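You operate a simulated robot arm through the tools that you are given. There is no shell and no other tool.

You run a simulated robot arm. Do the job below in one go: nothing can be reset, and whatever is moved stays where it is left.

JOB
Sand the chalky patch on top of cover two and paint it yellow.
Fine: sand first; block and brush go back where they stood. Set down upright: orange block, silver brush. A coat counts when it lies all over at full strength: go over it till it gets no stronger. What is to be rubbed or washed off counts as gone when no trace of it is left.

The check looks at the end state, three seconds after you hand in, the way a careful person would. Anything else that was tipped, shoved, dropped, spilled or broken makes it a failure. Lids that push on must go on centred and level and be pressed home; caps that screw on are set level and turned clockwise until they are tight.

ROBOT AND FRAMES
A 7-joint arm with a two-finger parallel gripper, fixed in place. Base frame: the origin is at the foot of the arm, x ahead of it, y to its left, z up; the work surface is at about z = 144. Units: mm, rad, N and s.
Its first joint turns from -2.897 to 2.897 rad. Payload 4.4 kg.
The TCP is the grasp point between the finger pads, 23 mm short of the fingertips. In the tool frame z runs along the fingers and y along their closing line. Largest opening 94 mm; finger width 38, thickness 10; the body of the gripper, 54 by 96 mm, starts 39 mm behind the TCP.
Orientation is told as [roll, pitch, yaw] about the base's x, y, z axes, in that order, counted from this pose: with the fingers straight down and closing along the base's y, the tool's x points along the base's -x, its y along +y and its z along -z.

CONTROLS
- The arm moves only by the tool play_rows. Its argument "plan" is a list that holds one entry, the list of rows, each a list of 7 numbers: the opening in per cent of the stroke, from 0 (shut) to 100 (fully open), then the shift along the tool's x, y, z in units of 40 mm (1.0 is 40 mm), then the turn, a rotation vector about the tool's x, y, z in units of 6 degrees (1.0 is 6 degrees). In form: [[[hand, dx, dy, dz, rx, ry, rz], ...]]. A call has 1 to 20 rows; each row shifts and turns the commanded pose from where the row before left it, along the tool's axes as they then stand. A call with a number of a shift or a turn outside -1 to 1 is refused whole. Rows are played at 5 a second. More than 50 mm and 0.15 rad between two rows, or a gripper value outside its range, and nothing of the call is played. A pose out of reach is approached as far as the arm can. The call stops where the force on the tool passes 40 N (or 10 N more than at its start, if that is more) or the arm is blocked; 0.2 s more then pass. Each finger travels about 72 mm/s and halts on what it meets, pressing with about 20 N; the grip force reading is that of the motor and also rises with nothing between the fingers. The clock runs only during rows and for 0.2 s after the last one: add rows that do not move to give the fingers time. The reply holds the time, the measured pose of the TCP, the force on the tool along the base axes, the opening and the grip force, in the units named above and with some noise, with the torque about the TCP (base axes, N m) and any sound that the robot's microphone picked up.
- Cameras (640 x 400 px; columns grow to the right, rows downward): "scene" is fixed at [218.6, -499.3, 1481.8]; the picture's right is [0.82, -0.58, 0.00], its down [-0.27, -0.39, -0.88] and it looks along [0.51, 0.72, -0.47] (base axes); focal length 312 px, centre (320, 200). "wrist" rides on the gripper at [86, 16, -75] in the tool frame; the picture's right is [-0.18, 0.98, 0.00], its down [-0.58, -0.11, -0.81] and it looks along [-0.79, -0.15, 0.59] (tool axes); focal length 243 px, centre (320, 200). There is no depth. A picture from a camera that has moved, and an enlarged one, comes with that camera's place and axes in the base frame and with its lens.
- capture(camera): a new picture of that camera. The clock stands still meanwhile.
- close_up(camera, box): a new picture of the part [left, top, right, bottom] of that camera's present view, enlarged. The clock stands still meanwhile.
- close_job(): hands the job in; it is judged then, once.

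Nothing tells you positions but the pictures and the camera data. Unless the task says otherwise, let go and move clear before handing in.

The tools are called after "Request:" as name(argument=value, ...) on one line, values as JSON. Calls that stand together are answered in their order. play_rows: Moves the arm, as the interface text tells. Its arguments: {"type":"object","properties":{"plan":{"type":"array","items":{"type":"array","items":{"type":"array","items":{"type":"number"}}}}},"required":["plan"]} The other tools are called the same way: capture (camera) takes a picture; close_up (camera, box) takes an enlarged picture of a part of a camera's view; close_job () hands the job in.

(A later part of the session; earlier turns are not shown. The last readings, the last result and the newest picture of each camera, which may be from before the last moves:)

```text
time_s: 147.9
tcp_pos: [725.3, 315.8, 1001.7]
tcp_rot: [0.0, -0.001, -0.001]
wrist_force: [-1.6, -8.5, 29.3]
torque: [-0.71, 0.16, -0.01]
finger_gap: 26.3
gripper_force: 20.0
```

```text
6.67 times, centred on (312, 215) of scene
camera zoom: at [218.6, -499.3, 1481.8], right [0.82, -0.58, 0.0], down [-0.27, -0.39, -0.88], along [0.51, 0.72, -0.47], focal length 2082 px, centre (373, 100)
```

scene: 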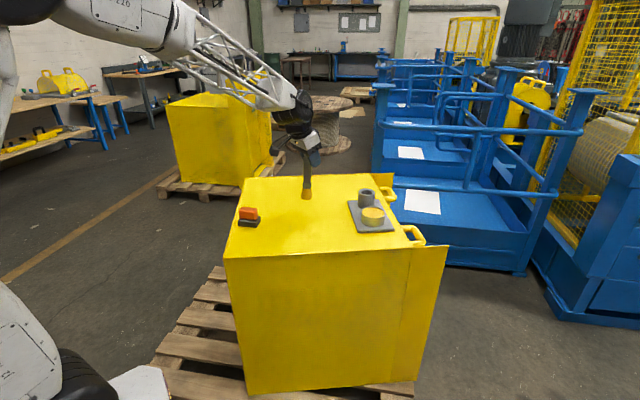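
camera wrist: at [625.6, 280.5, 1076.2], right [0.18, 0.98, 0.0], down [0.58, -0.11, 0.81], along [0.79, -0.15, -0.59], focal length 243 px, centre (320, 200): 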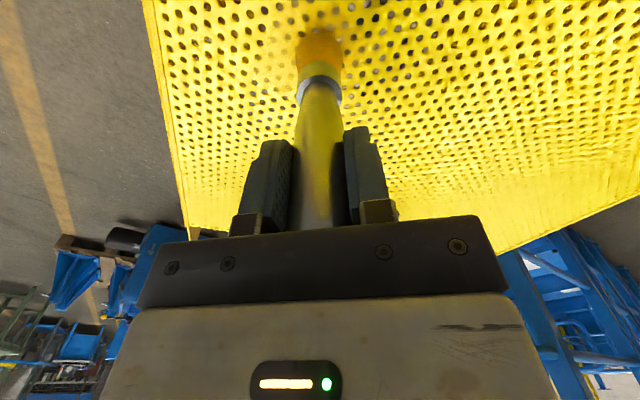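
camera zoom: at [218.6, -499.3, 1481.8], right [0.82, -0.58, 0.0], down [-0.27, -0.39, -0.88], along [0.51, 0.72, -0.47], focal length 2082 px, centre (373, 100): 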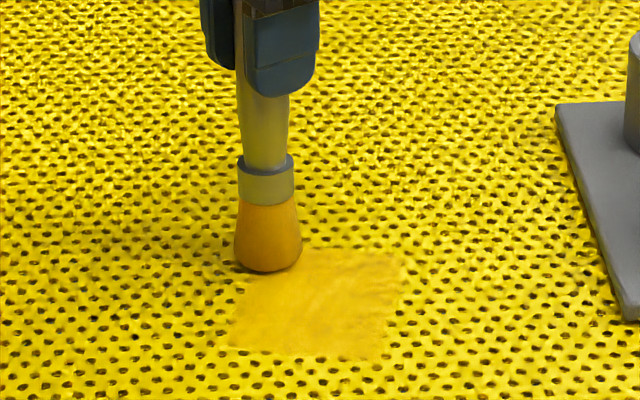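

Good, the brush stays upright even at 29 N; I'll ease off about 0.4 mm and do the right-hand lines (x of about 740, 755 and 770).

Request:
play_rows(plan=[[[0, 0, 0, -0.1, 0, 0, 0], [0, -0.375, 0, 0, 0, 0, 0], [0, 0, 0, 0.09, 0, 0, 0], [0, 0, -0.3, 0, 0, 0, 0], [0, 0, -0.3, 0, 0, 0, 0], [0, 0, -0.3, 0, 0, 0, 0], [0, 0, -0.3, 0, 0, 0, 0], [0, 0, -0.3, 0, 0, 0, 0], [0, 0, -0.3, 0, 0, 0, 0], [0, 0, -0.3, 0, 0, 0, 0], [0, 0, -0.3, 0, 0, 0, 0], [0, 0, 0, 0, 0, 0, 0]]])

Request:
play_rows(plan=[[[0, 0, 0, -0.1, 0, 0, 0], [0, -0.375, 0.1, 0, 0, 0, 0], [0, 0, 0, 0.1, 0, 0, 0], [0, 0, 0.3, 0, 0, 0, 0], [0, 0, 0.3, 0, 0, 0, 0], [0, 0, 0.3, 0, 0, 0, 0], [0, 0, 0.3, 0, 0, 0, 0], [0, 0, 0.3, 0, 0, 0, 0], [0, 0, 0.3, 0, 0, 0, 0], [0, 0, 0.3, 0, 0, 0, 0], [0, 0, 0, 0, 0, 0, 0]]])

Request:
play_rows(plan=[[[0, 0, 0, -0.1, 0, 0, 0], [0, -0.375, 0, 0, 0, 0, 0], [0, 0, 0, 0.1, 0, 0, 0], [0, 0, -0.3, 0, 0, 0, 0], [0, 0, -0.3, 0, 0, 0, 0], [0, 0, -0.3, 0, 0, 0, 0], [0, 0, -0.3, 0, 0, 0, 0], [0, 0, -0.3, 0, 0, 0, 0], [0, 0, -0.3, 0, 0, 0, 0], [0, 0, 0, 0, 0, 0, 0]]])

Request:
close_up(camera="scene", box=[280, 185, 344, 245])

```text
time_s: 150.5
tcp_pos: [739.5, 219.1, 1003.2]
tcp_rot: [-0.002, -0.002, 0.001]
wrist_force: [-0.5, 5.1, 12.4]
torque: [0.45, 0.14, -0.02]
finger_gap: 26.6
gripper_force: 20.2
```

```text
time_s: 152.9
tcp_pos: [755.6, 306.7, 1002.1]
tcp_rot: [-0.002, -0.002, 0.001]
wrist_force: [1.2, -2.9, 9.0]
torque: [-0.33, 0.01, -0.01]
finger_gap: 26.2
gripper_force: 20.3
```

```text
time_s: 155.1
tcp_pos: [769.7, 236.6, 1003.3]
tcp_rot: [-0.002, 0.0, 0.001]
wrist_force: [0.0, -0.4, 1.5]
torque: [0.05, 0.04, 0.0]
finger_gap: 26.4
gripper_force: 20.3
```

```text
6.67 times, centred on (312, 215) of scene
camera zoom: at [218.6, -499.3, 1481.8], right [0.82, -0.58, 0.0], down [-0.27, -0.39, -0.88], along [0.51, 0.72, -0.47], focal length 2082 px, centre (373, 100)
```

zoom: 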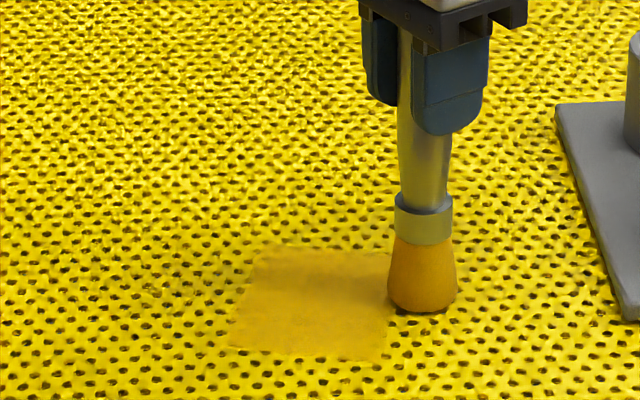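

The whole rectangle now shows a coat. I'll lift and inspect for uneven strength.

Request:
play_rows(plan=[[[0, 0, 0, -1, 0, 0, 0], [0, -0.8, 0, -0.5, 0, 0, 0], [0, -0.8, 0, 0, 0, 0, 0], [0, -0.8, 0, 0, 0, 0, 0], [0, 0, 0, 0, 0, 0, 0]]])

Request:
close_up(camera="scene", box=[295, 213, 331, 240])

Request:
close_up(camera="scene", box=[280, 160, 400, 245])

```text
time_s: 156.3
tcp_pos: [866.3, 235.9, 1062.6]
tcp_rot: [-0.003, 0.0, 0.002]
wrist_force: [1.0, 0.1, -0.4]
torque: [-0.01, -0.01, -0.02]
finger_gap: 26.5
gripper_force: 20.6
```

```text
14.81 times, centred on (313, 226) of scene
camera zoom: at [218.6, -499.3, 1481.8], right [0.82, -0.58, 0.0], down [-0.27, -0.39, -0.88], along [0.51, 0.72, -0.47], focal length 4626 px, centre (424, -193)
```

zoom: 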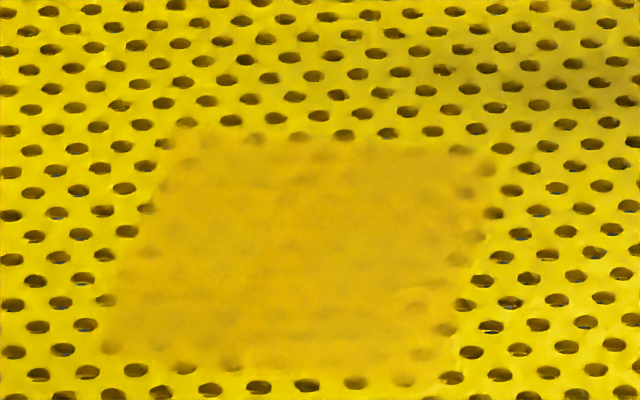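

```text
4.71 times, centred on (340, 202) of scene
camera zoom: at [218.6, -499.3, 1481.8], right [0.82, -0.58, 0.0], down [-0.27, -0.39, -0.88], along [0.51, 0.72, -0.47], focal length 1469 px, centre (226, 188)
```

zoom: 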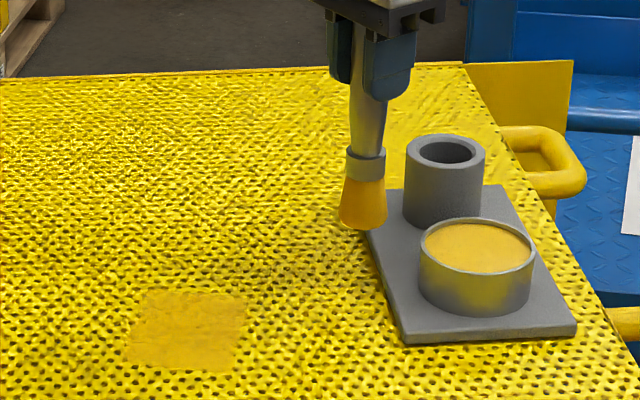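

The edges still show faint holes through the coat, and the painted rectangle is rotated 45° with corners near (731, 327), (786, 271), (724, 206) and (663, 261). I'll re-dip, then yaw the tool -45° so strokes run parallel to its sides.

Request:
play_rows(plan=[[[0, 0, 0, -0.5, 0, 0, 0], [0, -0.675, -0.834, 0, 0, 0, 0], [0, -0.675, -0.834, 0, 0, 0, 0], [0, 0, 0, 0.5, 0, 0, 0], [0, 0, 0, 0.25, 0, 0, 0], [0, 0, 0, 0.08, 0, 0, 0], [0, 0, 0, 0.04, 0, 0, 0], [0, 0, 0, 0, 0, 0, 0]]])

```text
time_s: 158.1
tcp_pos: [920.3, 168.9, 1048.7]
tcp_rot: [-0.002, -0.003, 0.001]
wrist_force: [-2.5, -1.6, 11.6]
torque: [-0.07, 0.28, 0.01]
finger_gap: 26.6
gripper_force: 20.2
```

Dipped again. Lifting, yawing -45° and moving to the left corner of the rectangle.

Request:
play_rows(plan=[[[0, 0, 0, -1, 0, 0, 0], [0, 0, 0, 0, 0, 0, 0.9375], [0, 0, 0, 0, 0, 0, 0.9375], [0, 0, 0, 0, 0, 0, 0.9375], [0, 0, 0, 0, 0, 0, 0.9375], [0, 0, 0, 0, 0, 0, 0.9375], [0, 0, 0, 0, 0, 0, 0.9375], [0, 0, 0, 0, 0, 0, 0.9375], [0, 0, 0, 0, 0, 0, 0.9375], [0, 0.757, -0.35, 0, 0, 0, 0], [0, 0.757, -0.35, 0, 0, 0, 0], [0, 0.757, -0.35, 0, 0, 0, 0], [0, 0.757, -0.35, 0, 0, 0, 0], [0, 0.757, -0.35, 0, 0, 0, 0], [0, 0.757, -0.35, 0, 0, 0, 0], [0, 0.757, -0.35, 0, 0, 0, 0], [0, 0.757, -0.35, 0, 0, 0, 0], [0, 0, 0, 0, 0, 0, 0]]])

Request:
play_rows(plan=[[[0, 0, 0, 0.9, 0, 0, 0], [0, 0, 0, 0.8, 0, 0, 0], [0, 0, 0, 0.3, 0, 0, 0], [0, 0, 0, 0.1, 0, 0, 0], [0, 0, 0, 0.0325, 0, 0, 0], [0, 0, 0, 0, 0, 0, 0]]])

```text
time_s: 161.9
tcp_pos: [670.6, 259.8, 1086.2]
tcp_rot: [0.001, -0.001, -0.784]
wrist_force: [0.2, 0.0, -0.6]
torque: [-0.01, 0.01, 0.0]
finger_gap: 26.5
gripper_force: 20.2
```

```text
time_s: 163.3
tcp_pos: [670.2, 259.5, 1003.2]
tcp_rot: [0.003, -0.002, -0.784]
wrist_force: [-0.5, -2.3, 9.8]
torque: [-0.22, 0.09, -0.01]
finger_gap: 26.3
gripper_force: 20.1
```

In contact at about 10 N. Now stroking along the rectangle's long side, line by line.

Request:
play_rows(plan=[[[0, 0, 0.2875, 0, 0, 0, 0], [0, 0, 0.2875, 0, 0, 0, 0], [0, 0, 0.2875, 0, 0, 0, 0], [0, 0, 0.2875, 0, 0, 0, 0], [0, 0, 0.2875, 0, 0, 0, 0], [0, 0, 0.2875, 0, 0, 0, 0], [0, 0, 0.2875, 0, 0, 0, 0], [0, 0, 0.2875, 0, 0, 0, 0], [0, 0, 0, 0, 0, 0, 0]]])

Request:
play_rows(plan=[[[0, 0, 0, -0.1, 0, 0, 0], [0, -0.35, 0, 0, 0, 0, 0], [0, 0, 0, 0.1, 0, 0, 0], [0, 0, -0.2875, 0, 0, 0, 0], [0, 0, -0.2875, 0, 0, 0, 0], [0, 0, -0.2875, 0, 0, 0, 0], [0, 0, -0.2875, 0, 0, 0, 0], [0, 0, -0.2875, 0, 0, 0, 0], [0, 0, -0.2875, 0, 0, 0, 0], [0, 0, -0.2875, 0, 0, 0, 0], [0, 0, -0.2875, 0, 0, 0, 0], [0, 0, 0, 0, 0, 0, 0]]])

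Request:
close_up(camera="scene", box=[280, 185, 344, 245])

```text
time_s: 165.3
tcp_pos: [734.2, 326.3, 1002.5]
tcp_rot: [0.0, -0.002, -0.784]
wrist_force: [-4.0, -6.5, 22.4]
torque: [-0.51, 0.38, 0.0]
finger_gap: 26.2
gripper_force: 20.0
```

```text
time_s: 167.9
tcp_pos: [679.6, 251.7, 1003.0]
tcp_rot: [0.001, -0.002, -0.782]
wrist_force: [5.5, 3.6, 17.2]
torque: [0.45, -0.4, -0.02]
finger_gap: 26.4
gripper_force: 19.3
```

```text
6.67 times, centred on (312, 215) of scene
camera zoom: at [218.6, -499.3, 1481.8], right [0.82, -0.58, 0.0], down [-0.27, -0.39, -0.88], along [0.51, 0.72, -0.47], focal length 2082 px, centre (373, 100)
```

zoom: 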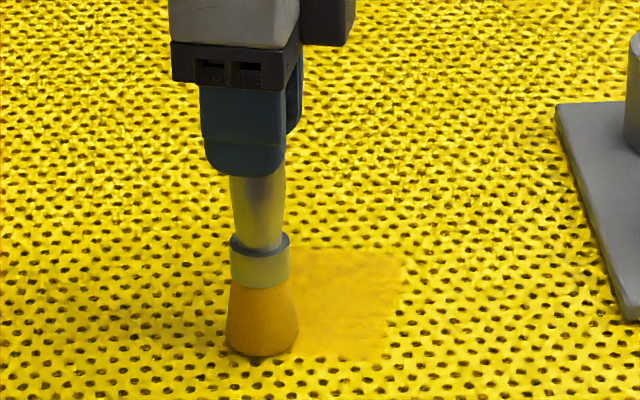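

Request:
play_rows(plan=[[[0, 0, 0, -0.1, 0, 0, 0], [0, -0.35, 0, 0, 0, 0, 0], [0, 0, 0, 0.1, 0, 0, 0], [0, 0, 0.2875, 0, 0, 0, 0], [0, 0, 0.2875, 0, 0, 0, 0], [0, 0, 0.2875, 0, 0, 0, 0], [0, 0, 0.2875, 0, 0, 0, 0], [0, 0, 0.2875, 0, 0, 0, 0], [0, 0, 0.2875, 0, 0, 0, 0], [0, 0, 0.2875, 0, 0, 0, 0], [0, 0, 0.2875, 0, 0, 0, 0], [0, 0, 0, 0, 0, 0, 0]]])

Request:
play_rows(plan=[[[0, 0, 0, -0.1, 0, 0, 0], [0, -0.35, 0, 0, 0, 0, 0], [0, 0, 0, 0.1, 0, 0, 0], [0, 0, -0.2875, 0, 0, 0, 0], [0, 0, -0.2875, 0, 0, 0, 0], [0, 0, -0.2875, 0, 0, 0, 0], [0, 0, -0.2875, 0, 0, 0, 0], [0, 0, -0.2875, 0, 0, 0, 0], [0, 0, -0.2875, 0, 0, 0, 0], [0, 0, -0.2875, 0, 0, 0, 0], [0, 0, -0.2875, 0, 0, 0, 0], [0, 0, 0, 0, 0, 0, 0]]])

Request:
close_up(camera="scene", box=[280, 185, 344, 245])

```text
time_s: 170.5
tcp_pos: [754.5, 306.0, 1002.2]
tcp_rot: [0.001, -0.002, -0.784]
wrist_force: [-3.4, -4.5, 17.0]
torque: [-0.46, 0.32, 0.01]
finger_gap: 26.3
gripper_force: 19.9
```

```text
time_s: 173.1
tcp_pos: [699.2, 231.3, 1002.8]
tcp_rot: [0.0, -0.002, -0.783]
wrist_force: [2.4, 5.7, 27.5]
torque: [0.55, -0.19, 0.03]
finger_gap: 26.2
gripper_force: 19.6
```

```text
6.67 times, centred on (312, 215) of scene
camera zoom: at [218.6, -499.3, 1481.8], right [0.82, -0.58, 0.0], down [-0.27, -0.39, -0.88], along [0.51, 0.72, -0.47], focal length 2082 px, centre (373, 100)
```

zoom: 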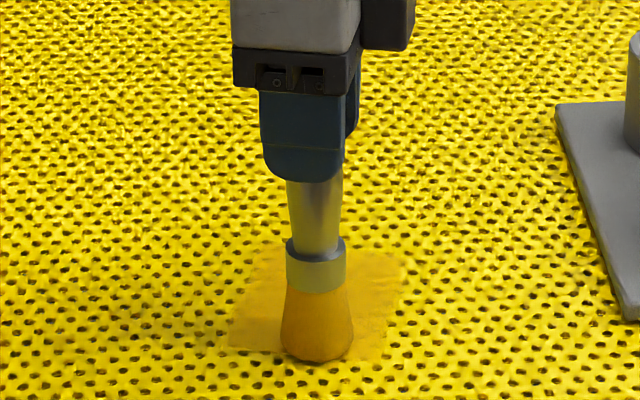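

Request:
play_rows(plan=[[[0, 0, 0, -0.1, 0, 0, 0], [0, -0.35, 0, 0, 0, 0, 0], [0, 0, 0, 0.1, 0, 0, 0], [0, 0, 0.2875, 0, 0, 0, 0], [0, 0, 0.2875, 0, 0, 0, 0], [0, 0, 0.2875, 0, 0, 0, 0], [0, 0, 0.2875, 0, 0, 0, 0], [0, 0, 0.2875, 0, 0, 0, 0], [0, 0, 0.2875, 0, 0, 0, 0], [0, 0, 0.2875, 0, 0, 0, 0], [0, 0, 0.2875, 0, 0, 0, 0], [0, 0, 0, 0, 0, 0, 0]]])

Request:
play_rows(plan=[[[0, 0, 0, -0.1, 0, 0, 0], [0, -0.35, 0, 0, 0, 0, 0], [0, 0, 0, 0.1, 0, 0, 0], [0, 0, -0.2875, 0, 0, 0, 0], [0, 0, -0.2875, 0, 0, 0, 0], [0, 0, -0.2875, 0, 0, 0, 0], [0, 0, -0.2875, 0, 0, 0, 0], [0, 0, -0.2875, 0, 0, 0, 0], [0, 0, -0.2875, 0, 0, 0, 0], [0, 0, -0.2875, 0, 0, 0, 0], [0, 0, -0.2875, 0, 0, 0, 0], [0, 0, 0, 0, 0, 0, 0]]])

Request:
close_up(camera="scene", box=[280, 185, 344, 245])

```text
time_s: 175.7
tcp_pos: [774.9, 287.1, 1001.9]
tcp_rot: [-0.001, -0.001, -0.784]
wrist_force: [-3.4, -3.6, 18.9]
torque: [-0.47, 0.27, -0.03]
finger_gap: 26.3
gripper_force: 20.3
```

```text
time_s: 178.3
tcp_pos: [719.4, 210.7, 1001.3]
tcp_rot: [-0.002, -0.004, -0.784]
wrist_force: [1.0, 4.1, 10.5]
torque: [0.37, -0.03, 0.0]
finger_gap: 26.4
gripper_force: 20.5
```

```text
6.67 times, centred on (312, 215) of scene
camera zoom: at [218.6, -499.3, 1481.8], right [0.82, -0.58, 0.0], down [-0.27, -0.39, -0.88], along [0.51, 0.72, -0.47], focal length 2082 px, centre (373, 100)
```

zoom: 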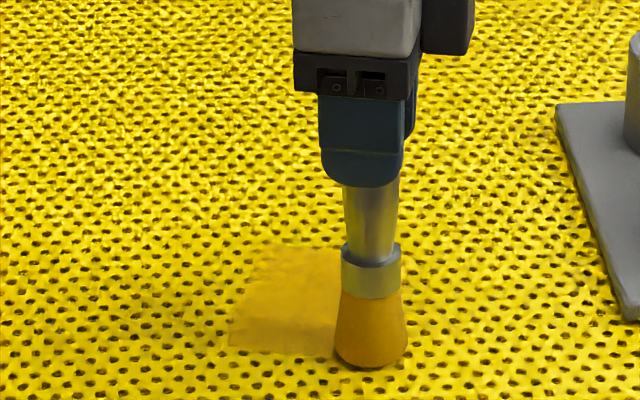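

Request:
play_rows(plan=[[[0, 0, 0, -0.1, 0, 0, 0], [0, -0.2, 0, 0, 0, 0, 0], [0, 0, 0, 0.1, 0, 0, 0], [0, 0, 0.2875, 0, 0, 0, 0], [0, 0, 0.2875, 0, 0, 0, 0], [0, 0, 0.2875, 0, 0, 0, 0], [0, 0, 0.2875, 0, 0, 0, 0], [0, 0, 0.2875, 0, 0, 0, 0], [0, 0, 0.2875, 0, 0, 0, 0], [0, 0, 0.2875, 0, 0, 0, 0], [0, 0, 0.2875, 0, 0, 0, 0], [0, 0, 0, -0.5, 0, 0, 0], [0, 0, 0.4, -0.8, 0, 0, 0], [0, -0.4, 0.8, 0, 0, 0, 0], [0, -0.4, 0.8, 0, 0, 0, 0], [0, 0, 0, 0, 0, 0, 0]]])

Request:
close_up(camera="scene", box=[295, 213, 331, 240])

Request:
capture(camera="scene")

```text
time_s: 181.7
tcp_pos: [869.7, 305.6, 1054.2]
tcp_rot: [0.002, 0.0, -0.784]
wrist_force: [-0.4, -1.1, -1.4]
torque: [0.0, 0.0, -0.03]
finger_gap: 26.5
gripper_force: 20.6
```

```text
14.81 times, centred on (313, 226) of scene
camera zoom: at [218.6, -499.3, 1481.8], right [0.82, -0.58, 0.0], down [-0.27, -0.39, -0.88], along [0.51, 0.72, -0.47], focal length 4626 px, centre (424, -193)
```

zoom: 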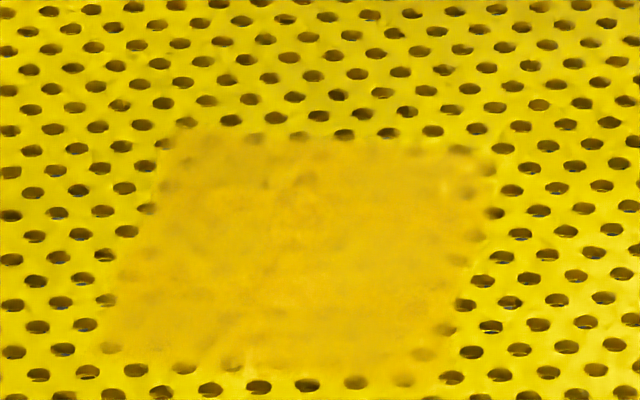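

```text
taken
```

scene: 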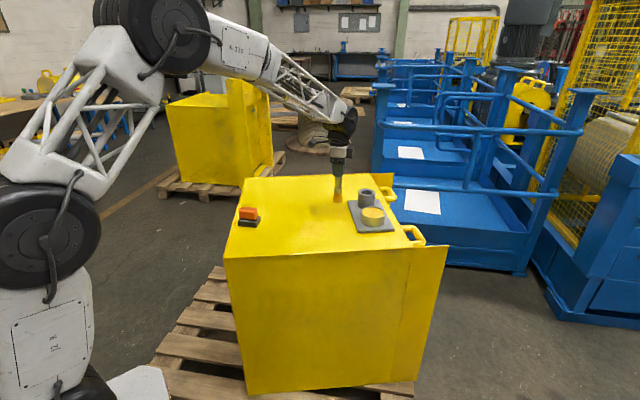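

The coat is close to uniform, but the edges may still be slightly thin. I'll re-dip and do a second full pass in the perpendicular direction to be sure it gets no stronger.

Request:
play_rows(plan=[[[0, 0, 0, -1, 0, 0, 0], [0, -0.8275, -0.38, 0, 0, 0, 0], [0, -0.8275, -0.38, 0, 0, 0, 0], [0, -0.8275, -0.38, 0, 0, 0, 0], [0, -0.8275, -0.38, 0, 0, 0, 0], [0, 0, 0, 0.7, 0, 0, 0], [0, 0, 0, 0.35, 0, 0, 0], [0, 0, 0, 0.08, 0, 0, 0], [0, 0, 0, 0.03, 0, 0, 0], [0, 0, 0, 0, 0, 0, 0]]])

Request:
close_up(camera="scene", box=[345, 170, 405, 240])

```text
time_s: 183.9
tcp_pos: [919.2, 168.5, 1049.1]
tcp_rot: [0.0, -0.002, -0.783]
wrist_force: [0.7, -0.4, 3.8]
torque: [-0.15, -0.03, 0.01]
finger_gap: 26.5
gripper_force: 20.4
```

```text
5.71 times, centred on (375, 205) of scene
camera zoom: at [218.6, -499.3, 1481.8], right [0.82, -0.58, 0.0], down [-0.27, -0.39, -0.88], along [0.51, 0.72, -0.47], focal length 1784 px, centre (6, 171)
```

zoom: 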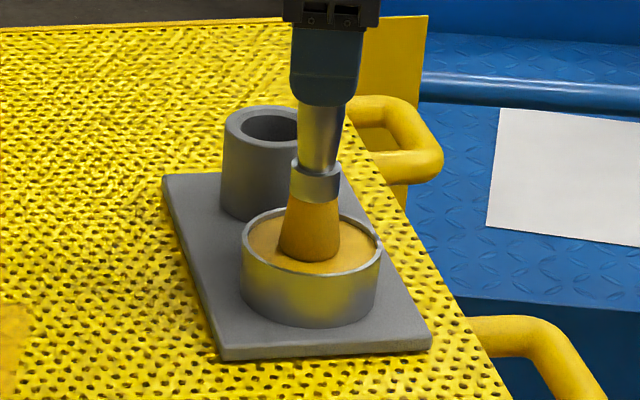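

Request:
play_rows(plan=[[[0, 0, 0, -1, 0, 0, 0], [0, 0.771, -0.3606, 0, 0, 0, 0], [0, 0.771, -0.3606, 0, 0, 0, 0], [0, 0.771, -0.3606, 0, 0, 0, 0], [0, 0.771, -0.3606, 0, 0, 0, 0], [0, 0.771, -0.3606, 0, 0, 0, 0], [0, 0.771, -0.3606, 0, 0, 0, 0], [0, 0.771, -0.3606, 0, 0, 0, 0], [0, 0.771, -0.3606, 0, 0, 0, 0], [0, 0, 0, 0.9, 0, 0, 0], [0, 0, 0, 0.8, 0, 0, 0], [0, 0, 0, 0.3, 0, 0, 0], [0, 0, 0, 0.1, 0, 0, 0], [0, 0, 0, 0.041, 0, 0, 0], [0, 0, 0, 0, 0, 0, 0]]])

Request:
play_rows(plan=[[[0, 0, 0.3, 0, 0, 0, 0], [0, 0, 0.3, 0, 0, 0, 0], [0, 0, 0.3, 0, 0, 0, 0], [0, 0, 0.3, 0, 0, 0, 0], [0, 0, 0.3, 0, 0, 0, 0], [0, 0, 0.3, 0, 0, 0, 0], [0, 0, 0.3, 0, 0, 0, 0], [0, 0, 0.3, 0, 0, 0, 0], [0, 0, 0, -0.1, 0, 0, 0], [0, -0.34, 0, 0, 0, 0, 0], [0, 0, 0, 0.1, 0, 0, 0], [0, 0, -0.3, 0, 0, 0, 0], [0, 0, -0.3, 0, 0, 0, 0], [0, 0, -0.3, 0, 0, 0, 0], [0, 0, -0.3, 0, 0, 0, 0], [0, 0, -0.3, 0, 0, 0, 0], [0, 0, -0.3, 0, 0, 0, 0], [0, 0, -0.3, 0, 0, 0, 0], [0, 0, -0.3, 0, 0, 0, 0], [0, 0, 0, 0, 0, 0, 0]]])

```text
time_s: 187.1
tcp_pos: [664.2, 261.6, 1003.1]
tcp_rot: [0.002, -0.002, -0.782]
wrist_force: [-3.5, 1.4, 15.2]
torque: [0.07, 0.4, 0.0]
finger_gap: 26.0
gripper_force: 20.0
```

```text
time_s: 191.3
tcp_pos: [673.3, 251.0, 1002.9]
tcp_rot: [0.0, -0.001, -0.783]
wrist_force: [2.1, 2.1, 14.3]
torque: [0.28, -0.3, 0.0]
finger_gap: 26.6
gripper_force: 20.1
```

Forces are moderate and steady. Continuing with the next lines of the second pass.

Request:
play_rows(plan=[[[0, 0, 0, -0.1, 0, 0, 0], [0, -0.34, 0, 0, 0, 0, 0], [0, 0, 0, 0.1, 0, 0, 0], [0, 0, 0.3, 0, 0, 0, 0], [0, 0, 0.3, 0, 0, 0, 0], [0, 0, 0.3, 0, 0, 0, 0], [0, 0, 0.3, 0, 0, 0, 0], [0, 0, 0.3, 0, 0, 0, 0], [0, 0, 0.3, 0, 0, 0, 0], [0, 0, 0.3, 0, 0, 0, 0], [0, 0, 0.3, 0, 0, 0, 0], [0, 0, 0, 0, 0, 0, 0]]])

Request:
play_rows(plan=[[[0, 0, 0, -0.1, 0, 0, 0], [0, -0.34, 0, 0, 0, 0, 0], [0, 0, 0, 0.1, 0, 0, 0], [0, 0, -0.3, 0, 0, 0, 0], [0, 0, -0.3, 0, 0, 0, 0], [0, 0, -0.3, 0, 0, 0, 0], [0, 0, -0.3, 0, 0, 0, 0], [0, 0, -0.3, 0, 0, 0, 0], [0, 0, -0.3, 0, 0, 0, 0], [0, 0, -0.3, 0, 0, 0, 0], [0, 0, -0.3, 0, 0, 0, 0], [0, 0, 0, 0, 0, 0, 0]]])

Request:
play_rows(plan=[[[0, 0, 0, -0.1, 0, 0, 0], [0, -0.34, 0, 0, 0, 0, 0], [0, 0, 0, 0.1, 0, 0, 0], [0, 0, 0.3, 0, 0, 0, 0], [0, 0, 0.3, 0, 0, 0, 0], [0, 0, 0.3, 0, 0, 0, 0], [0, 0, 0.3, 0, 0, 0, 0], [0, 0, 0.3, 0, 0, 0, 0], [0, 0, 0.3, 0, 0, 0, 0], [0, 0, 0.3, 0, 0, 0, 0], [0, 0, 0.3, 0, 0, 0, 0], [0, 0, 0, 0, 0, 0, 0]]])

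Request:
close_up(camera="scene", box=[280, 185, 344, 245])

```text
time_s: 193.9
tcp_pos: [750.9, 309.2, 1002.2]
tcp_rot: [-0.001, -0.003, -0.783]
wrist_force: [-3.0, -6.1, 19.2]
torque: [-0.59, 0.27, -0.01]
finger_gap: 26.4
gripper_force: 20.5
```

```text
time_s: 196.5
tcp_pos: [692.9, 231.2, 1002.3]
tcp_rot: [0.0, -0.002, -0.784]
wrist_force: [1.1, 4.5, 12.8]
torque: [0.38, -0.13, -0.03]
finger_gap: 26.5
gripper_force: 19.8
```

```text
time_s: 199.1
tcp_pos: [770.8, 290.4, 1003.3]
tcp_rot: [0.0, -0.002, -0.783]
wrist_force: [-1.9, -5.4, 18.1]
torque: [-0.59, 0.11, -0.02]
finger_gap: 26.6
gripper_force: 19.7
```

```text
6.67 times, centred on (312, 215) of scene
camera zoom: at [218.6, -499.3, 1481.8], right [0.82, -0.58, 0.0], down [-0.27, -0.39, -0.88], along [0.51, 0.72, -0.47], focal length 2082 px, centre (373, 100)
```

zoom: 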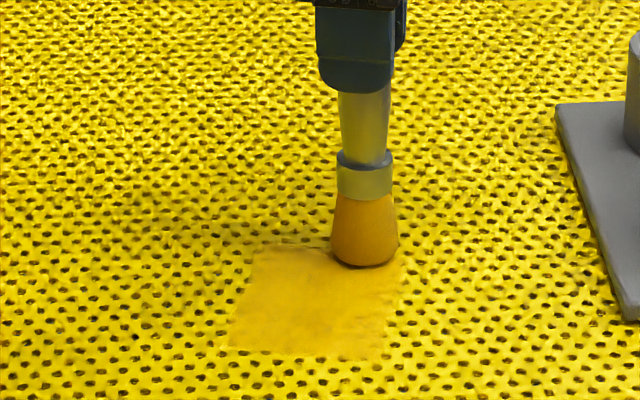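

Request:
play_rows(plan=[[[0, 0, 0, -0.1, 0, 0, 0], [0, -0.34, 0, 0, 0, 0, 0], [0, 0, 0, 0.1, 0, 0, 0], [0, 0, -0.3, 0, 0, 0, 0], [0, 0, -0.3, 0, 0, 0, 0], [0, 0, -0.3, 0, 0, 0, 0], [0, 0, -0.3, 0, 0, 0, 0], [0, 0, -0.3, 0, 0, 0, 0], [0, 0, -0.3, 0, 0, 0, 0], [0, 0, -0.3, 0, 0, 0, 0], [0, 0, -0.3, 0, 0, 0, 0], [0, 0, 0, 0, 0, 0, 0]]])

Request:
play_rows(plan=[[[0, 0, 0, -0.1, 0, 0, 0], [0, -0.34, 0, 0, 0, 0, 0], [0, 0, 0, 0.1, 0, 0, 0], [0, 0, 0.3, 0, 0, 0, 0], [0, 0, 0.3, 0, 0, 0, 0], [0, 0, 0.3, 0, 0, 0, 0], [0, 0, 0.3, 0, 0, 0, 0], [0, 0, 0.3, 0, 0, 0, 0], [0, 0, 0.3, 0, 0, 0, 0], [0, 0, 0.3, 0, 0, 0, 0], [0, 0, 0.3, 0, 0, 0, 0], [0, 0, 0, 0, 0, 0, 0]]])

Request:
play_rows(plan=[[[0, 0, 0, -0.5, 0, 0, 0], [0, 0, 0.4, -0.8, 0, 0, 0], [0, -0.4, 0.8, 0, 0, 0, 0], [0, -0.4, 0.8, 0, 0, 0, 0], [0, 0, 0, 0, 0, 0, 0]]])

Request:
close_up(camera="scene", box=[295, 213, 331, 240])

Request:
close_up(camera="scene", box=[280, 190, 360, 245])

```text
time_s: 201.7
tcp_pos: [712.5, 211.7, 1002.6]
tcp_rot: [0.001, -0.003, -0.783]
wrist_force: [2.8, 4.4, 12.8]
torque: [0.44, -0.16, -0.03]
finger_gap: 26.4
gripper_force: 19.7
```

```text
time_s: 204.3
tcp_pos: [789.8, 270.0, 1002.7]
tcp_rot: [0.0, -0.001, -0.782]
wrist_force: [-0.8, -3.6, 6.7]
torque: [-0.27, 0.1, -0.02]
finger_gap: 26.4
gripper_force: 20.6
```

```text
time_s: 205.5
tcp_pos: [868.3, 305.3, 1054.0]
tcp_rot: [0.001, -0.003, -0.785]
wrist_force: [-0.1, -0.3, -0.3]
torque: [-0.01, -0.04, -0.03]
finger_gap: 26.5
gripper_force: 20.3
```

```text
14.81 times, centred on (313, 226) of scene
camera zoom: at [218.6, -499.3, 1481.8], right [0.82, -0.58, 0.0], down [-0.27, -0.39, -0.88], along [0.51, 0.72, -0.47], focal length 4626 px, centre (424, -193)
```

zoom: 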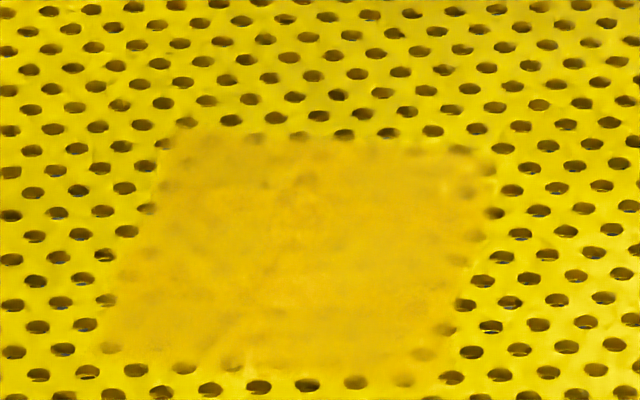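

```text
7.27 times, centred on (320, 218) of scene
camera zoom: at [218.6, -499.3, 1481.8], right [0.82, -0.58, 0.0], down [-0.27, -0.39, -0.88], along [0.51, 0.72, -0.47], focal length 2271 px, centre (320, 73)
```

zoom: 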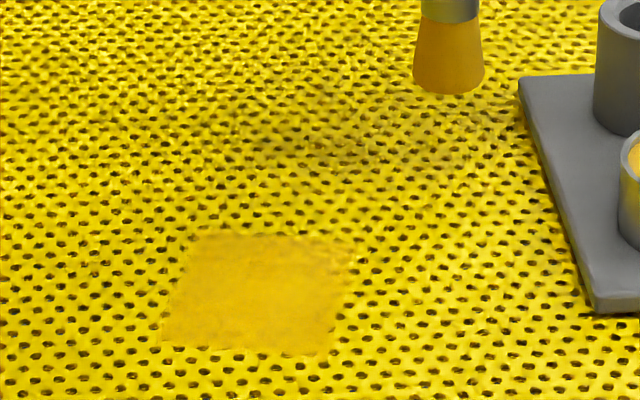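

The picture barely changed between the passes, so the coat seems near saturation. I'll take a closer look with the wrist camera from the side before deciding.

Request:
play_rows(plan=[[[0, 0.8, 0.215, -0.2, 0, 0, 0], [0, 0.8, 0.215, 0, 0, 0, 0], [0, 0.8, 0.215, 0, 0, 0, 0], [0, 0.8, 0.215, 0, 0, 0, 0], [0, 0.8, 0.215, 0, 0, 0, 0], [0, 0.8, 0.215, 0, 0, 0, 0], [0, 0, 0, 0, 0, 0, 0]]])

Request:
capture(camera="wrist")

Request:
close_up(camera="wrist", box=[120, 60, 300, 200])

```text
time_s: 207.1
tcp_pos: [767.9, 477.1, 1061.1]
tcp_rot: [-0.001, -0.001, -0.782]
wrist_force: [0.1, -0.3, -0.2]
torque: [0.01, -0.01, -0.01]
finger_gap: 26.3
gripper_force: 19.7
```

```text
taken
camera wrist: at [717.8, 549.2, 1135.2], right [0.82, 0.57, 0.0], down [0.33, -0.49, 0.81], along [0.46, -0.67, -0.59], focal length 243 px, centre (320, 200)
```

wrist: 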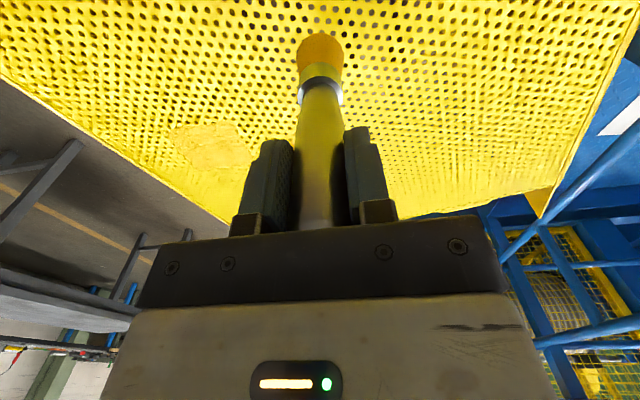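

```text
2.86 times, centred on (210, 130) of wrist
camera zoom: at [717.8, 549.2, 1135.2], right [0.82, 0.57, 0.0], down [0.33, -0.49, 0.81], along [0.46, -0.67, -0.59], focal length 693 px, centre (634, 400)
```

zoom: 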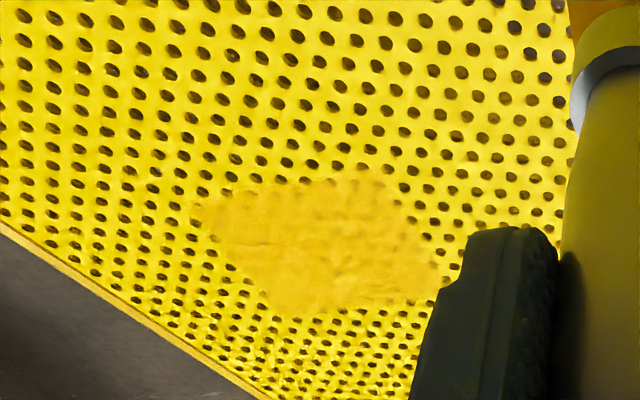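

Request:
close_up(camera="wrist", box=[165, 110, 255, 175])

```text
6.15 times, centred on (210, 142) of wrist
camera zoom: at [717.8, 549.2, 1135.2], right [0.82, 0.57, 0.0], down [0.33, -0.49, 0.81], along [0.46, -0.67, -0.59], focal length 1493 px, centre (997, 554)
```

zoom: 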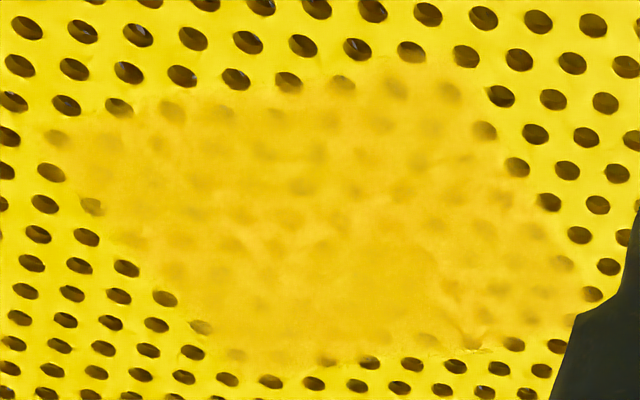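

At this angle I can still faintly see holes through the coat, mostly along the upper edges, so it needs more coats. I'll re-dip and go over every line forth and back.

Request:
play_rows(plan=[[[0, 0, 0, -0.75, 0, 0, 0], [0, -0.904, -0.308, 0, 0, 0, 0], [0, -0.904, -0.308, 0, 0, 0, 0], [0, -0.904, -0.308, 0, 0, 0, 0], [0, -0.904, -0.308, 0, 0, 0, 0], [0, -0.904, -0.308, 0, 0, 0, 0], [0, -0.904, -0.308, 0, 0, 0, 0], [0, -0.904, -0.308, 0, 0, 0, 0], [0, -0.904, -0.308, 0, 0, 0, 0], [0, -0.904, -0.308, 0, 0, 0, 0], [0, 0, 0, 0.7, 0, 0, 0], [0, 0, 0, 0.3, 0, 0, 0], [0, 0, 0, 0.08, 0, 0, 0], [0, 0, 0, 0.036, 0, 0, 0], [0, 0, 0, 0, 0, 0, 0], [0, 0, 0, 0, 0, 0, 0]]])

```text
time_s: 210.5
tcp_pos: [921.2, 168.5, 1048.4]
tcp_rot: [0.0, -0.002, -0.782]
wrist_force: [0.4, -1.6, 11.8]
torque: [-0.15, 0.01, -0.02]
finger_gap: 26.7
gripper_force: 20.3
```

Request:
play_rows(plan=[[[0, 0, 0, -1, 0, 0, 0], [0, 0.771, -0.356, 0, 0, 0, 0], [0, 0.771, -0.356, 0, 0, 0, 0], [0, 0.771, -0.356, 0, 0, 0, 0], [0, 0.771, -0.356, 0, 0, 0, 0], [0, 0.771, -0.356, 0, 0, 0, 0], [0, 0.771, -0.356, 0, 0, 0, 0], [0, 0.771, -0.356, 0, 0, 0, 0], [0, 0.771, -0.356, 0, 0, 0, 0], [0, 0, 0, 0.9, 0, 0, 0], [0, 0, 0, 0.8, 0, 0, 0], [0, 0, 0, 0.3, 0, 0, 0], [0, 0, 0, 0.1, 0, 0, 0], [0, 0, 0, 0.035, 0, 0, 0], [0, 0, 0, 0, 0, 0, 0]]])

Request:
play_rows(plan=[[[0, 0, 0.3, 0, 0, 0, 0], [0, 0, 0.3, 0, 0, 0, 0], [0, 0, 0.3, 0, 0, 0, 0], [0, 0, 0.3, 0, 0, 0, 0], [0, 0, 0.3, 0, 0, 0, 0], [0, 0, 0.3, 0, 0, 0, 0], [0, 0, 0.3, 0, 0, 0, 0], [0, 0, 0.3, 0, 0, 0, 0], [0, 0, -0.3, 0, 0, 0, 0], [0, 0, -0.3, 0, 0, 0, 0], [0, 0, -0.3, 0, 0, 0, 0], [0, 0, -0.3, 0, 0, 0, 0], [0, 0, -0.3, 0, 0, 0, 0], [0, 0, -0.3, 0, 0, 0, 0], [0, 0, -0.3, 0, 0, 0, 0], [0, 0, -0.3, 0, 0, 0, 0], [0, 0, 0, -0.1, 0, 0, 0], [0, -0.34, 0, 0, 0, 0, 0], [0, 0, 0, 0.1, 0, 0, 0], [0, 0, 0, 0, 0, 0, 0]]])

Request:
close_up(camera="scene", box=[280, 185, 344, 245])

```text
time_s: 213.7
tcp_pos: [666.7, 262.9, 1003.0]
tcp_rot: [0.002, -0.002, -0.784]
wrist_force: [-3.1, 0.7, 10.6]
torque: [0.15, 0.38, -0.01]
finger_gap: 26.2
gripper_force: 19.6
```

```text
time_s: 217.9
tcp_pos: [676.9, 252.4, 1002.2]
tcp_rot: [0.0, -0.001, -0.783]
wrist_force: [-1.1, 0.0, 6.8]
torque: [-0.02, 0.19, 0.0]
finger_gap: 26.4
gripper_force: 20.1
```

```text
6.67 times, centred on (312, 215) of scene
camera zoom: at [218.6, -499.3, 1481.8], right [0.82, -0.58, 0.0], down [-0.27, -0.39, -0.88], along [0.51, 0.72, -0.47], focal length 2082 px, centre (373, 100)
```

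zoom: 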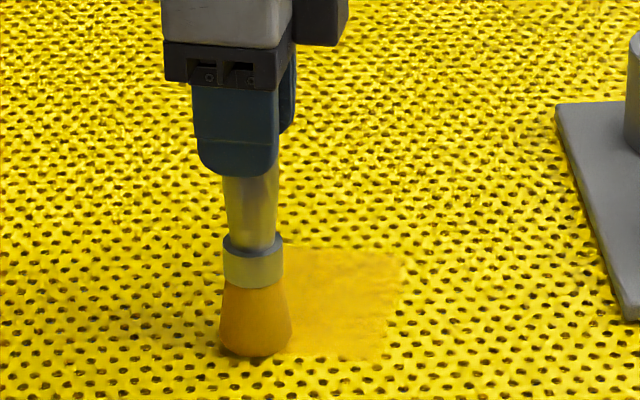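

The forth-and-back strokes work well with the brush staying upright. Continuing with the next two lines.

Request:
play_rows(plan=[[[0, 0, 0.3, 0, 0, 0, 0], [0, 0, 0.3, 0, 0, 0, 0], [0, 0, 0.3, 0, 0, 0, 0], [0, 0, 0.3, 0, 0, 0, 0], [0, 0, 0.3, 0, 0, 0, 0], [0, 0, 0.3, 0, 0, 0, 0], [0, 0, 0.3, 0, 0, 0, 0], [0, 0, 0.3, 0, 0, 0, 0], [0, 0, -0.3, 0, 0, 0, 0], [0, 0, -0.3, 0, 0, 0, 0], [0, 0, -0.3, 0, 0, 0, 0], [0, 0, -0.3, 0, 0, 0, 0], [0, 0, -0.3, 0, 0, 0, 0], [0, 0, -0.3, 0, 0, 0, 0], [0, 0, -0.3, 0, 0, 0, 0], [0, 0, -0.3, 0, 0, 0, 0], [0, 0, 0, -0.1, 0, 0, 0], [0, -0.34, 0, 0, 0, 0, 0], [0, 0, 0, 0.1, 0, 0, 0], [0, 0, 0, 0, 0, 0, 0]]])

Request:
play_rows(plan=[[[0, 0, 0.3, 0, 0, 0, 0], [0, 0, 0.3, 0, 0, 0, 0], [0, 0, 0.3, 0, 0, 0, 0], [0, 0, 0.3, 0, 0, 0, 0], [0, 0, 0.3, 0, 0, 0, 0], [0, 0, 0.3, 0, 0, 0, 0], [0, 0, 0.3, 0, 0, 0, 0], [0, 0, 0.3, 0, 0, 0, 0], [0, 0, -0.3, 0, 0, 0, 0], [0, 0, -0.3, 0, 0, 0, 0], [0, 0, -0.3, 0, 0, 0, 0], [0, 0, -0.3, 0, 0, 0, 0], [0, 0, -0.3, 0, 0, 0, 0], [0, 0, -0.3, 0, 0, 0, 0], [0, 0, -0.3, 0, 0, 0, 0], [0, 0, -0.3, 0, 0, 0, 0], [0, 0, 0, -0.1, 0, 0, 0], [0, -0.34, 0, 0, 0, 0, 0], [0, 0, 0, 0.1, 0, 0, 0], [0, 0, 0, 0, 0, 0, 0]]])

Request:
play_rows(plan=[[[0, 0, 0.3, 0, 0, 0, 0], [0, 0, 0.3, 0, 0, 0, 0], [0, 0, 0.3, 0, 0, 0, 0], [0, 0, 0.3, 0, 0, 0, 0], [0, 0, 0.3, 0, 0, 0, 0], [0, 0, 0.3, 0, 0, 0, 0], [0, 0, 0.3, 0, 0, 0, 0], [0, 0, 0.3, 0, 0, 0, 0], [0, 0, -0.3, 0, 0, 0, 0], [0, 0, -0.3, 0, 0, 0, 0], [0, 0, -0.3, 0, 0, 0, 0], [0, 0, -0.3, 0, 0, 0, 0], [0, 0, -0.3, 0, 0, 0, 0], [0, 0, -0.3, 0, 0, 0, 0], [0, 0, -0.3, 0, 0, 0, 0], [0, 0, -0.3, 0, 0, 0, 0], [0, 0, 0, -0.1, 0, 0, 0], [0, -0.34, 0, 0, 0, 0, 0], [0, 0, 0, 0.1, 0, 0, 0], [0, 0, 0, 0, 0, 0, 0]]])

Request:
close_up(camera="scene", box=[280, 185, 344, 245])

```text
time_s: 222.1
tcp_pos: [685.3, 243.0, 1002.5]
tcp_rot: [0.001, -0.003, -0.785]
wrist_force: [-2.3, 1.3, 10.7]
torque: [0.03, 0.37, -0.01]
finger_gap: 26.2
gripper_force: 20.3
```

```text
time_s: 226.3
tcp_pos: [695.5, 233.7, 1002.6]
tcp_rot: [0.001, -0.002, -0.783]
wrist_force: [-0.9, 0.1, 2.8]
torque: [-0.01, 0.21, 0.0]
finger_gap: 26.2
gripper_force: 19.8
```

```text
time_s: 230.5
tcp_pos: [706.6, 222.5, 1002.7]
tcp_rot: [-0.001, -0.002, -0.786]
wrist_force: [-0.8, -0.9, 7.0]
torque: [-0.08, 0.17, 0.02]
finger_gap: 26.0
gripper_force: 19.9
```

```text
6.67 times, centred on (312, 215) of scene
camera zoom: at [218.6, -499.3, 1481.8], right [0.82, -0.58, 0.0], down [-0.27, -0.39, -0.88], along [0.51, 0.72, -0.47], focal length 2082 px, centre (373, 100)
```

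zoom: 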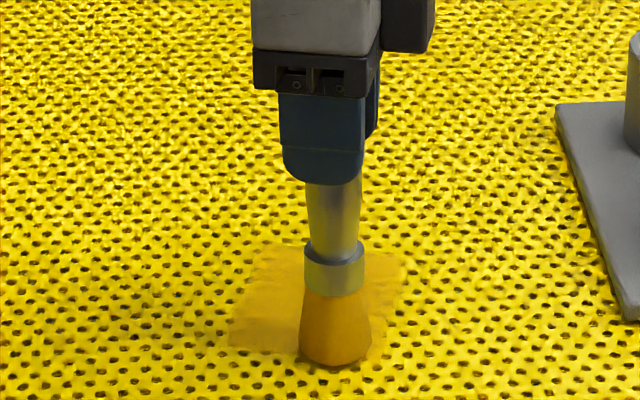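

Request:
play_rows(plan=[[[0, 0, 0.3, 0, 0, 0, 0], [0, 0, 0.3, 0, 0, 0, 0], [0, 0, 0.3, 0, 0, 0, 0], [0, 0, 0.3, 0, 0, 0, 0], [0, 0, 0.3, 0, 0, 0, 0], [0, 0, 0.3, 0, 0, 0, 0], [0, 0, 0.3, 0, 0, 0, 0], [0, 0, 0.3, 0, 0, 0, 0], [0, 0, -0.3, 0, 0, 0, 0], [0, 0, -0.3, 0, 0, 0, 0], [0, 0, -0.3, 0, 0, 0, 0], [0, 0, -0.3, 0, 0, 0, 0], [0, 0, -0.3, 0, 0, 0, 0], [0, 0, -0.3, 0, 0, 0, 0], [0, 0, -0.3, 0, 0, 0, 0], [0, 0, -0.3, 0, 0, 0, 0], [0, 0, 0, -0.1, 0, 0, 0], [0, -0.34, 0, 0, 0, 0, 0], [0, 0, 0, 0.104, 0, 0, 0], [0, 0, 0, 0, 0, 0, 0]]])

Request:
play_rows(plan=[[[0, 0, 0.3, 0, 0, 0, 0], [0, 0, 0.3, 0, 0, 0, 0], [0, 0, 0.3, 0, 0, 0, 0], [0, 0, 0.3, 0, 0, 0, 0], [0, 0, 0.3, 0, 0, 0, 0], [0, 0, 0.3, 0, 0, 0, 0], [0, 0, 0.3, 0, 0, 0, 0], [0, 0, 0.3, 0, 0, 0, 0], [0, 0, -0.3, 0, 0, 0, 0], [0, 0, -0.3, 0, 0, 0, 0], [0, 0, -0.3, 0, 0, 0, 0], [0, 0, -0.3, 0, 0, 0, 0], [0, 0, -0.3, 0, 0, 0, 0], [0, 0, -0.3, 0, 0, 0, 0], [0, 0, -0.3, 0, 0, 0, 0], [0, 0, -0.3, 0, 0, 0, 0], [0, 0, 0, -0.1, 0, 0, 0], [0, -0.34, 0, 0, 0, 0, 0], [0, 0, 0, 0.104, 0, 0, 0], [0, 0, 0, 0, 0, 0, 0]]])

Request:
play_rows(plan=[[[0, 0, 0.3, 0, 0, 0, 0], [0, 0, 0.3, 0, 0, 0, 0], [0, 0, 0.3, 0, 0, 0, 0], [0, 0, 0.3, 0, 0, 0, 0], [0, 0, 0.3, 0, 0, 0, 0], [0, 0, 0.3, 0, 0, 0, 0], [0, 0, 0.3, 0, 0, 0, 0], [0, 0, 0.3, 0, 0, 0, 0], [0, 0, -0.3, 0, 0, 0, 0], [0, 0, -0.3, 0, 0, 0, 0], [0, 0, -0.3, 0, 0, 0, 0], [0, 0, -0.3, 0, 0, 0, 0], [0, 0, -0.3, 0, 0, 0, 0], [0, 0, -0.3, 0, 0, 0, 0], [0, 0, -0.3, 0, 0, 0, 0], [0, 0, -0.3, 0, 0, 0, 0], [0, 0, 0, 0, 0, 0, 0]]])

Request:
close_up(camera="scene", box=[280, 185, 344, 245])

```text
time_s: 234.7
tcp_pos: [715.8, 214.4, 1002.5]
tcp_rot: [0.001, -0.003, -0.783]
wrist_force: [-3.7, 1.6, 13.3]
torque: [0.14, 0.41, 0.01]
finger_gap: 26.4
gripper_force: 19.4
```

```text
time_s: 238.9
tcp_pos: [725.4, 205.1, 1002.3]
tcp_rot: [0.0, -0.002, -0.783]
wrist_force: [-4.0, -1.6, 12.0]
torque: [-0.14, 0.47, 0.01]
finger_gap: 26.5
gripper_force: 20.3
```

```text
time_s: 242.5
tcp_pos: [723.5, 203.9, 1002.1]
tcp_rot: [0.001, -0.001, -0.786]
wrist_force: [4.1, 4.8, 26.5]
torque: [0.44, -0.43, 0.02]
finger_gap: 26.6
gripper_force: 20.1
```

```text
6.67 times, centred on (312, 215) of scene
camera zoom: at [218.6, -499.3, 1481.8], right [0.82, -0.58, 0.0], down [-0.27, -0.39, -0.88], along [0.51, 0.72, -0.47], focal length 2082 px, centre (373, 100)
```

zoom: 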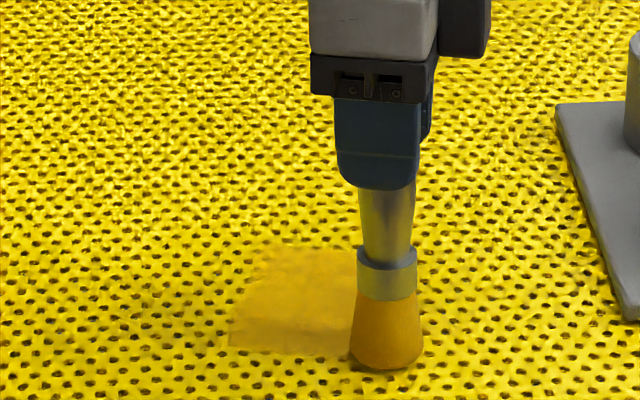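

Third pass done. Moving to the same viewpoint as before to compare the coat.

Request:
play_rows(plan=[[[0, 0, 0, -0.6, 0, 0, 0], [0, 0, 0, -0.9, 0, 0, 0], [0, 0.506, 0.699, 0, 0, 0, 0], [0, 0.506, 0.699, 0, 0, 0, 0], [0, 0.506, 0.699, 0, 0, 0, 0], [0, 0.506, 0.699, 0, 0, 0, 0], [0, 0.506, 0.699, 0, 0, 0, 0], [0, 0.506, 0.699, 0, 0, 0, 0], [0, 0.506, 0.699, 0, 0, 0, 0], [0, 0.506, 0.699, 0, 0, 0, 0], [0, 0, 0, 0, 0, 0, 0]]])

Request:
close_up(camera="wrist", box=[165, 110, 255, 175])

Request:
close_up(camera="scene", box=[295, 213, 331, 240])

```text
time_s: 244.9
tcp_pos: [768.6, 478.0, 1061.6]
tcp_rot: [0.001, -0.001, -0.783]
wrist_force: [0.7, 0.2, -1.1]
torque: [0.02, -0.01, -0.01]
finger_gap: 26.2
gripper_force: 20.0
```

```text
6.15 times, centred on (210, 142) of wrist
camera zoom: at [718.8, 549.8, 1135.1], right [0.82, 0.57, 0.0], down [0.33, -0.49, 0.81], along [0.46, -0.67, -0.59], focal length 1493 px, centre (997, 554)
```

zoom: 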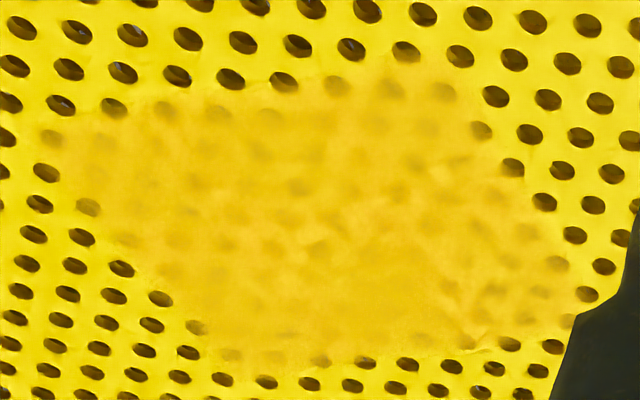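

```text
14.81 times, centred on (313, 226) of scene
camera zoom: at [218.6, -499.3, 1481.8], right [0.82, -0.58, 0.0], down [-0.27, -0.39, -0.88], along [0.51, 0.72, -0.47], focal length 4626 px, centre (424, -193)
```

zoom: 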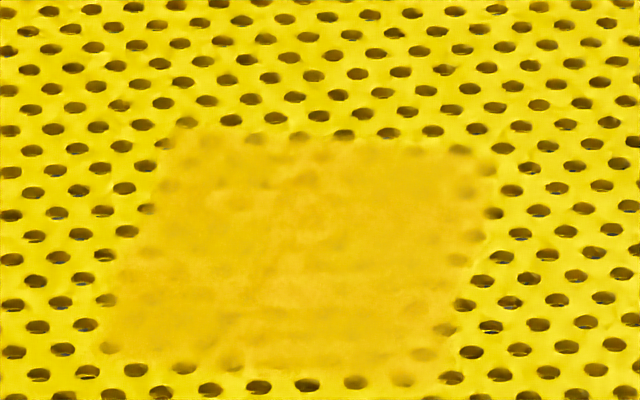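

The coat looks essentially the same as after the previous pass, so it is close to saturated, except perhaps at the ends, where strokes stopped right at the edge. I'll re-dip and do one more pass with strokes extended well past the edges.

Request:
play_rows(plan=[[[0, 0, 0, -0.75, 0, 0, 0], [0, -0.904, -0.31, 0, 0, 0, 0], [0, -0.904, -0.31, 0, 0, 0, 0], [0, -0.904, -0.31, 0, 0, 0, 0], [0, -0.904, -0.31, 0, 0, 0, 0], [0, -0.904, -0.31, 0, 0, 0, 0], [0, -0.904, -0.31, 0, 0, 0, 0], [0, -0.904, -0.31, 0, 0, 0, 0], [0, -0.904, -0.31, 0, 0, 0, 0], [0, -0.904, -0.31, 0, 0, 0, 0], [0, 0, 0, 0.7, 0, 0, 0], [0, 0, 0, 0.3, 0, 0, 0], [0, 0, 0, 0.08, 0, 0, 0], [0, 0, 0, 0.025, 0, 0, 0], [0, 0, 0, 0, 0, 0, 0], [0, 0, 0, 0, 0, 0, 0]]])

```text
time_s: 248.3
tcp_pos: [921.3, 168.6, 1049.1]
tcp_rot: [0.001, -0.003, -0.785]
wrist_force: [-0.2, -1.5, 8.6]
torque: [-0.23, -0.05, -0.03]
finger_gap: 26.2
gripper_force: 20.1
```

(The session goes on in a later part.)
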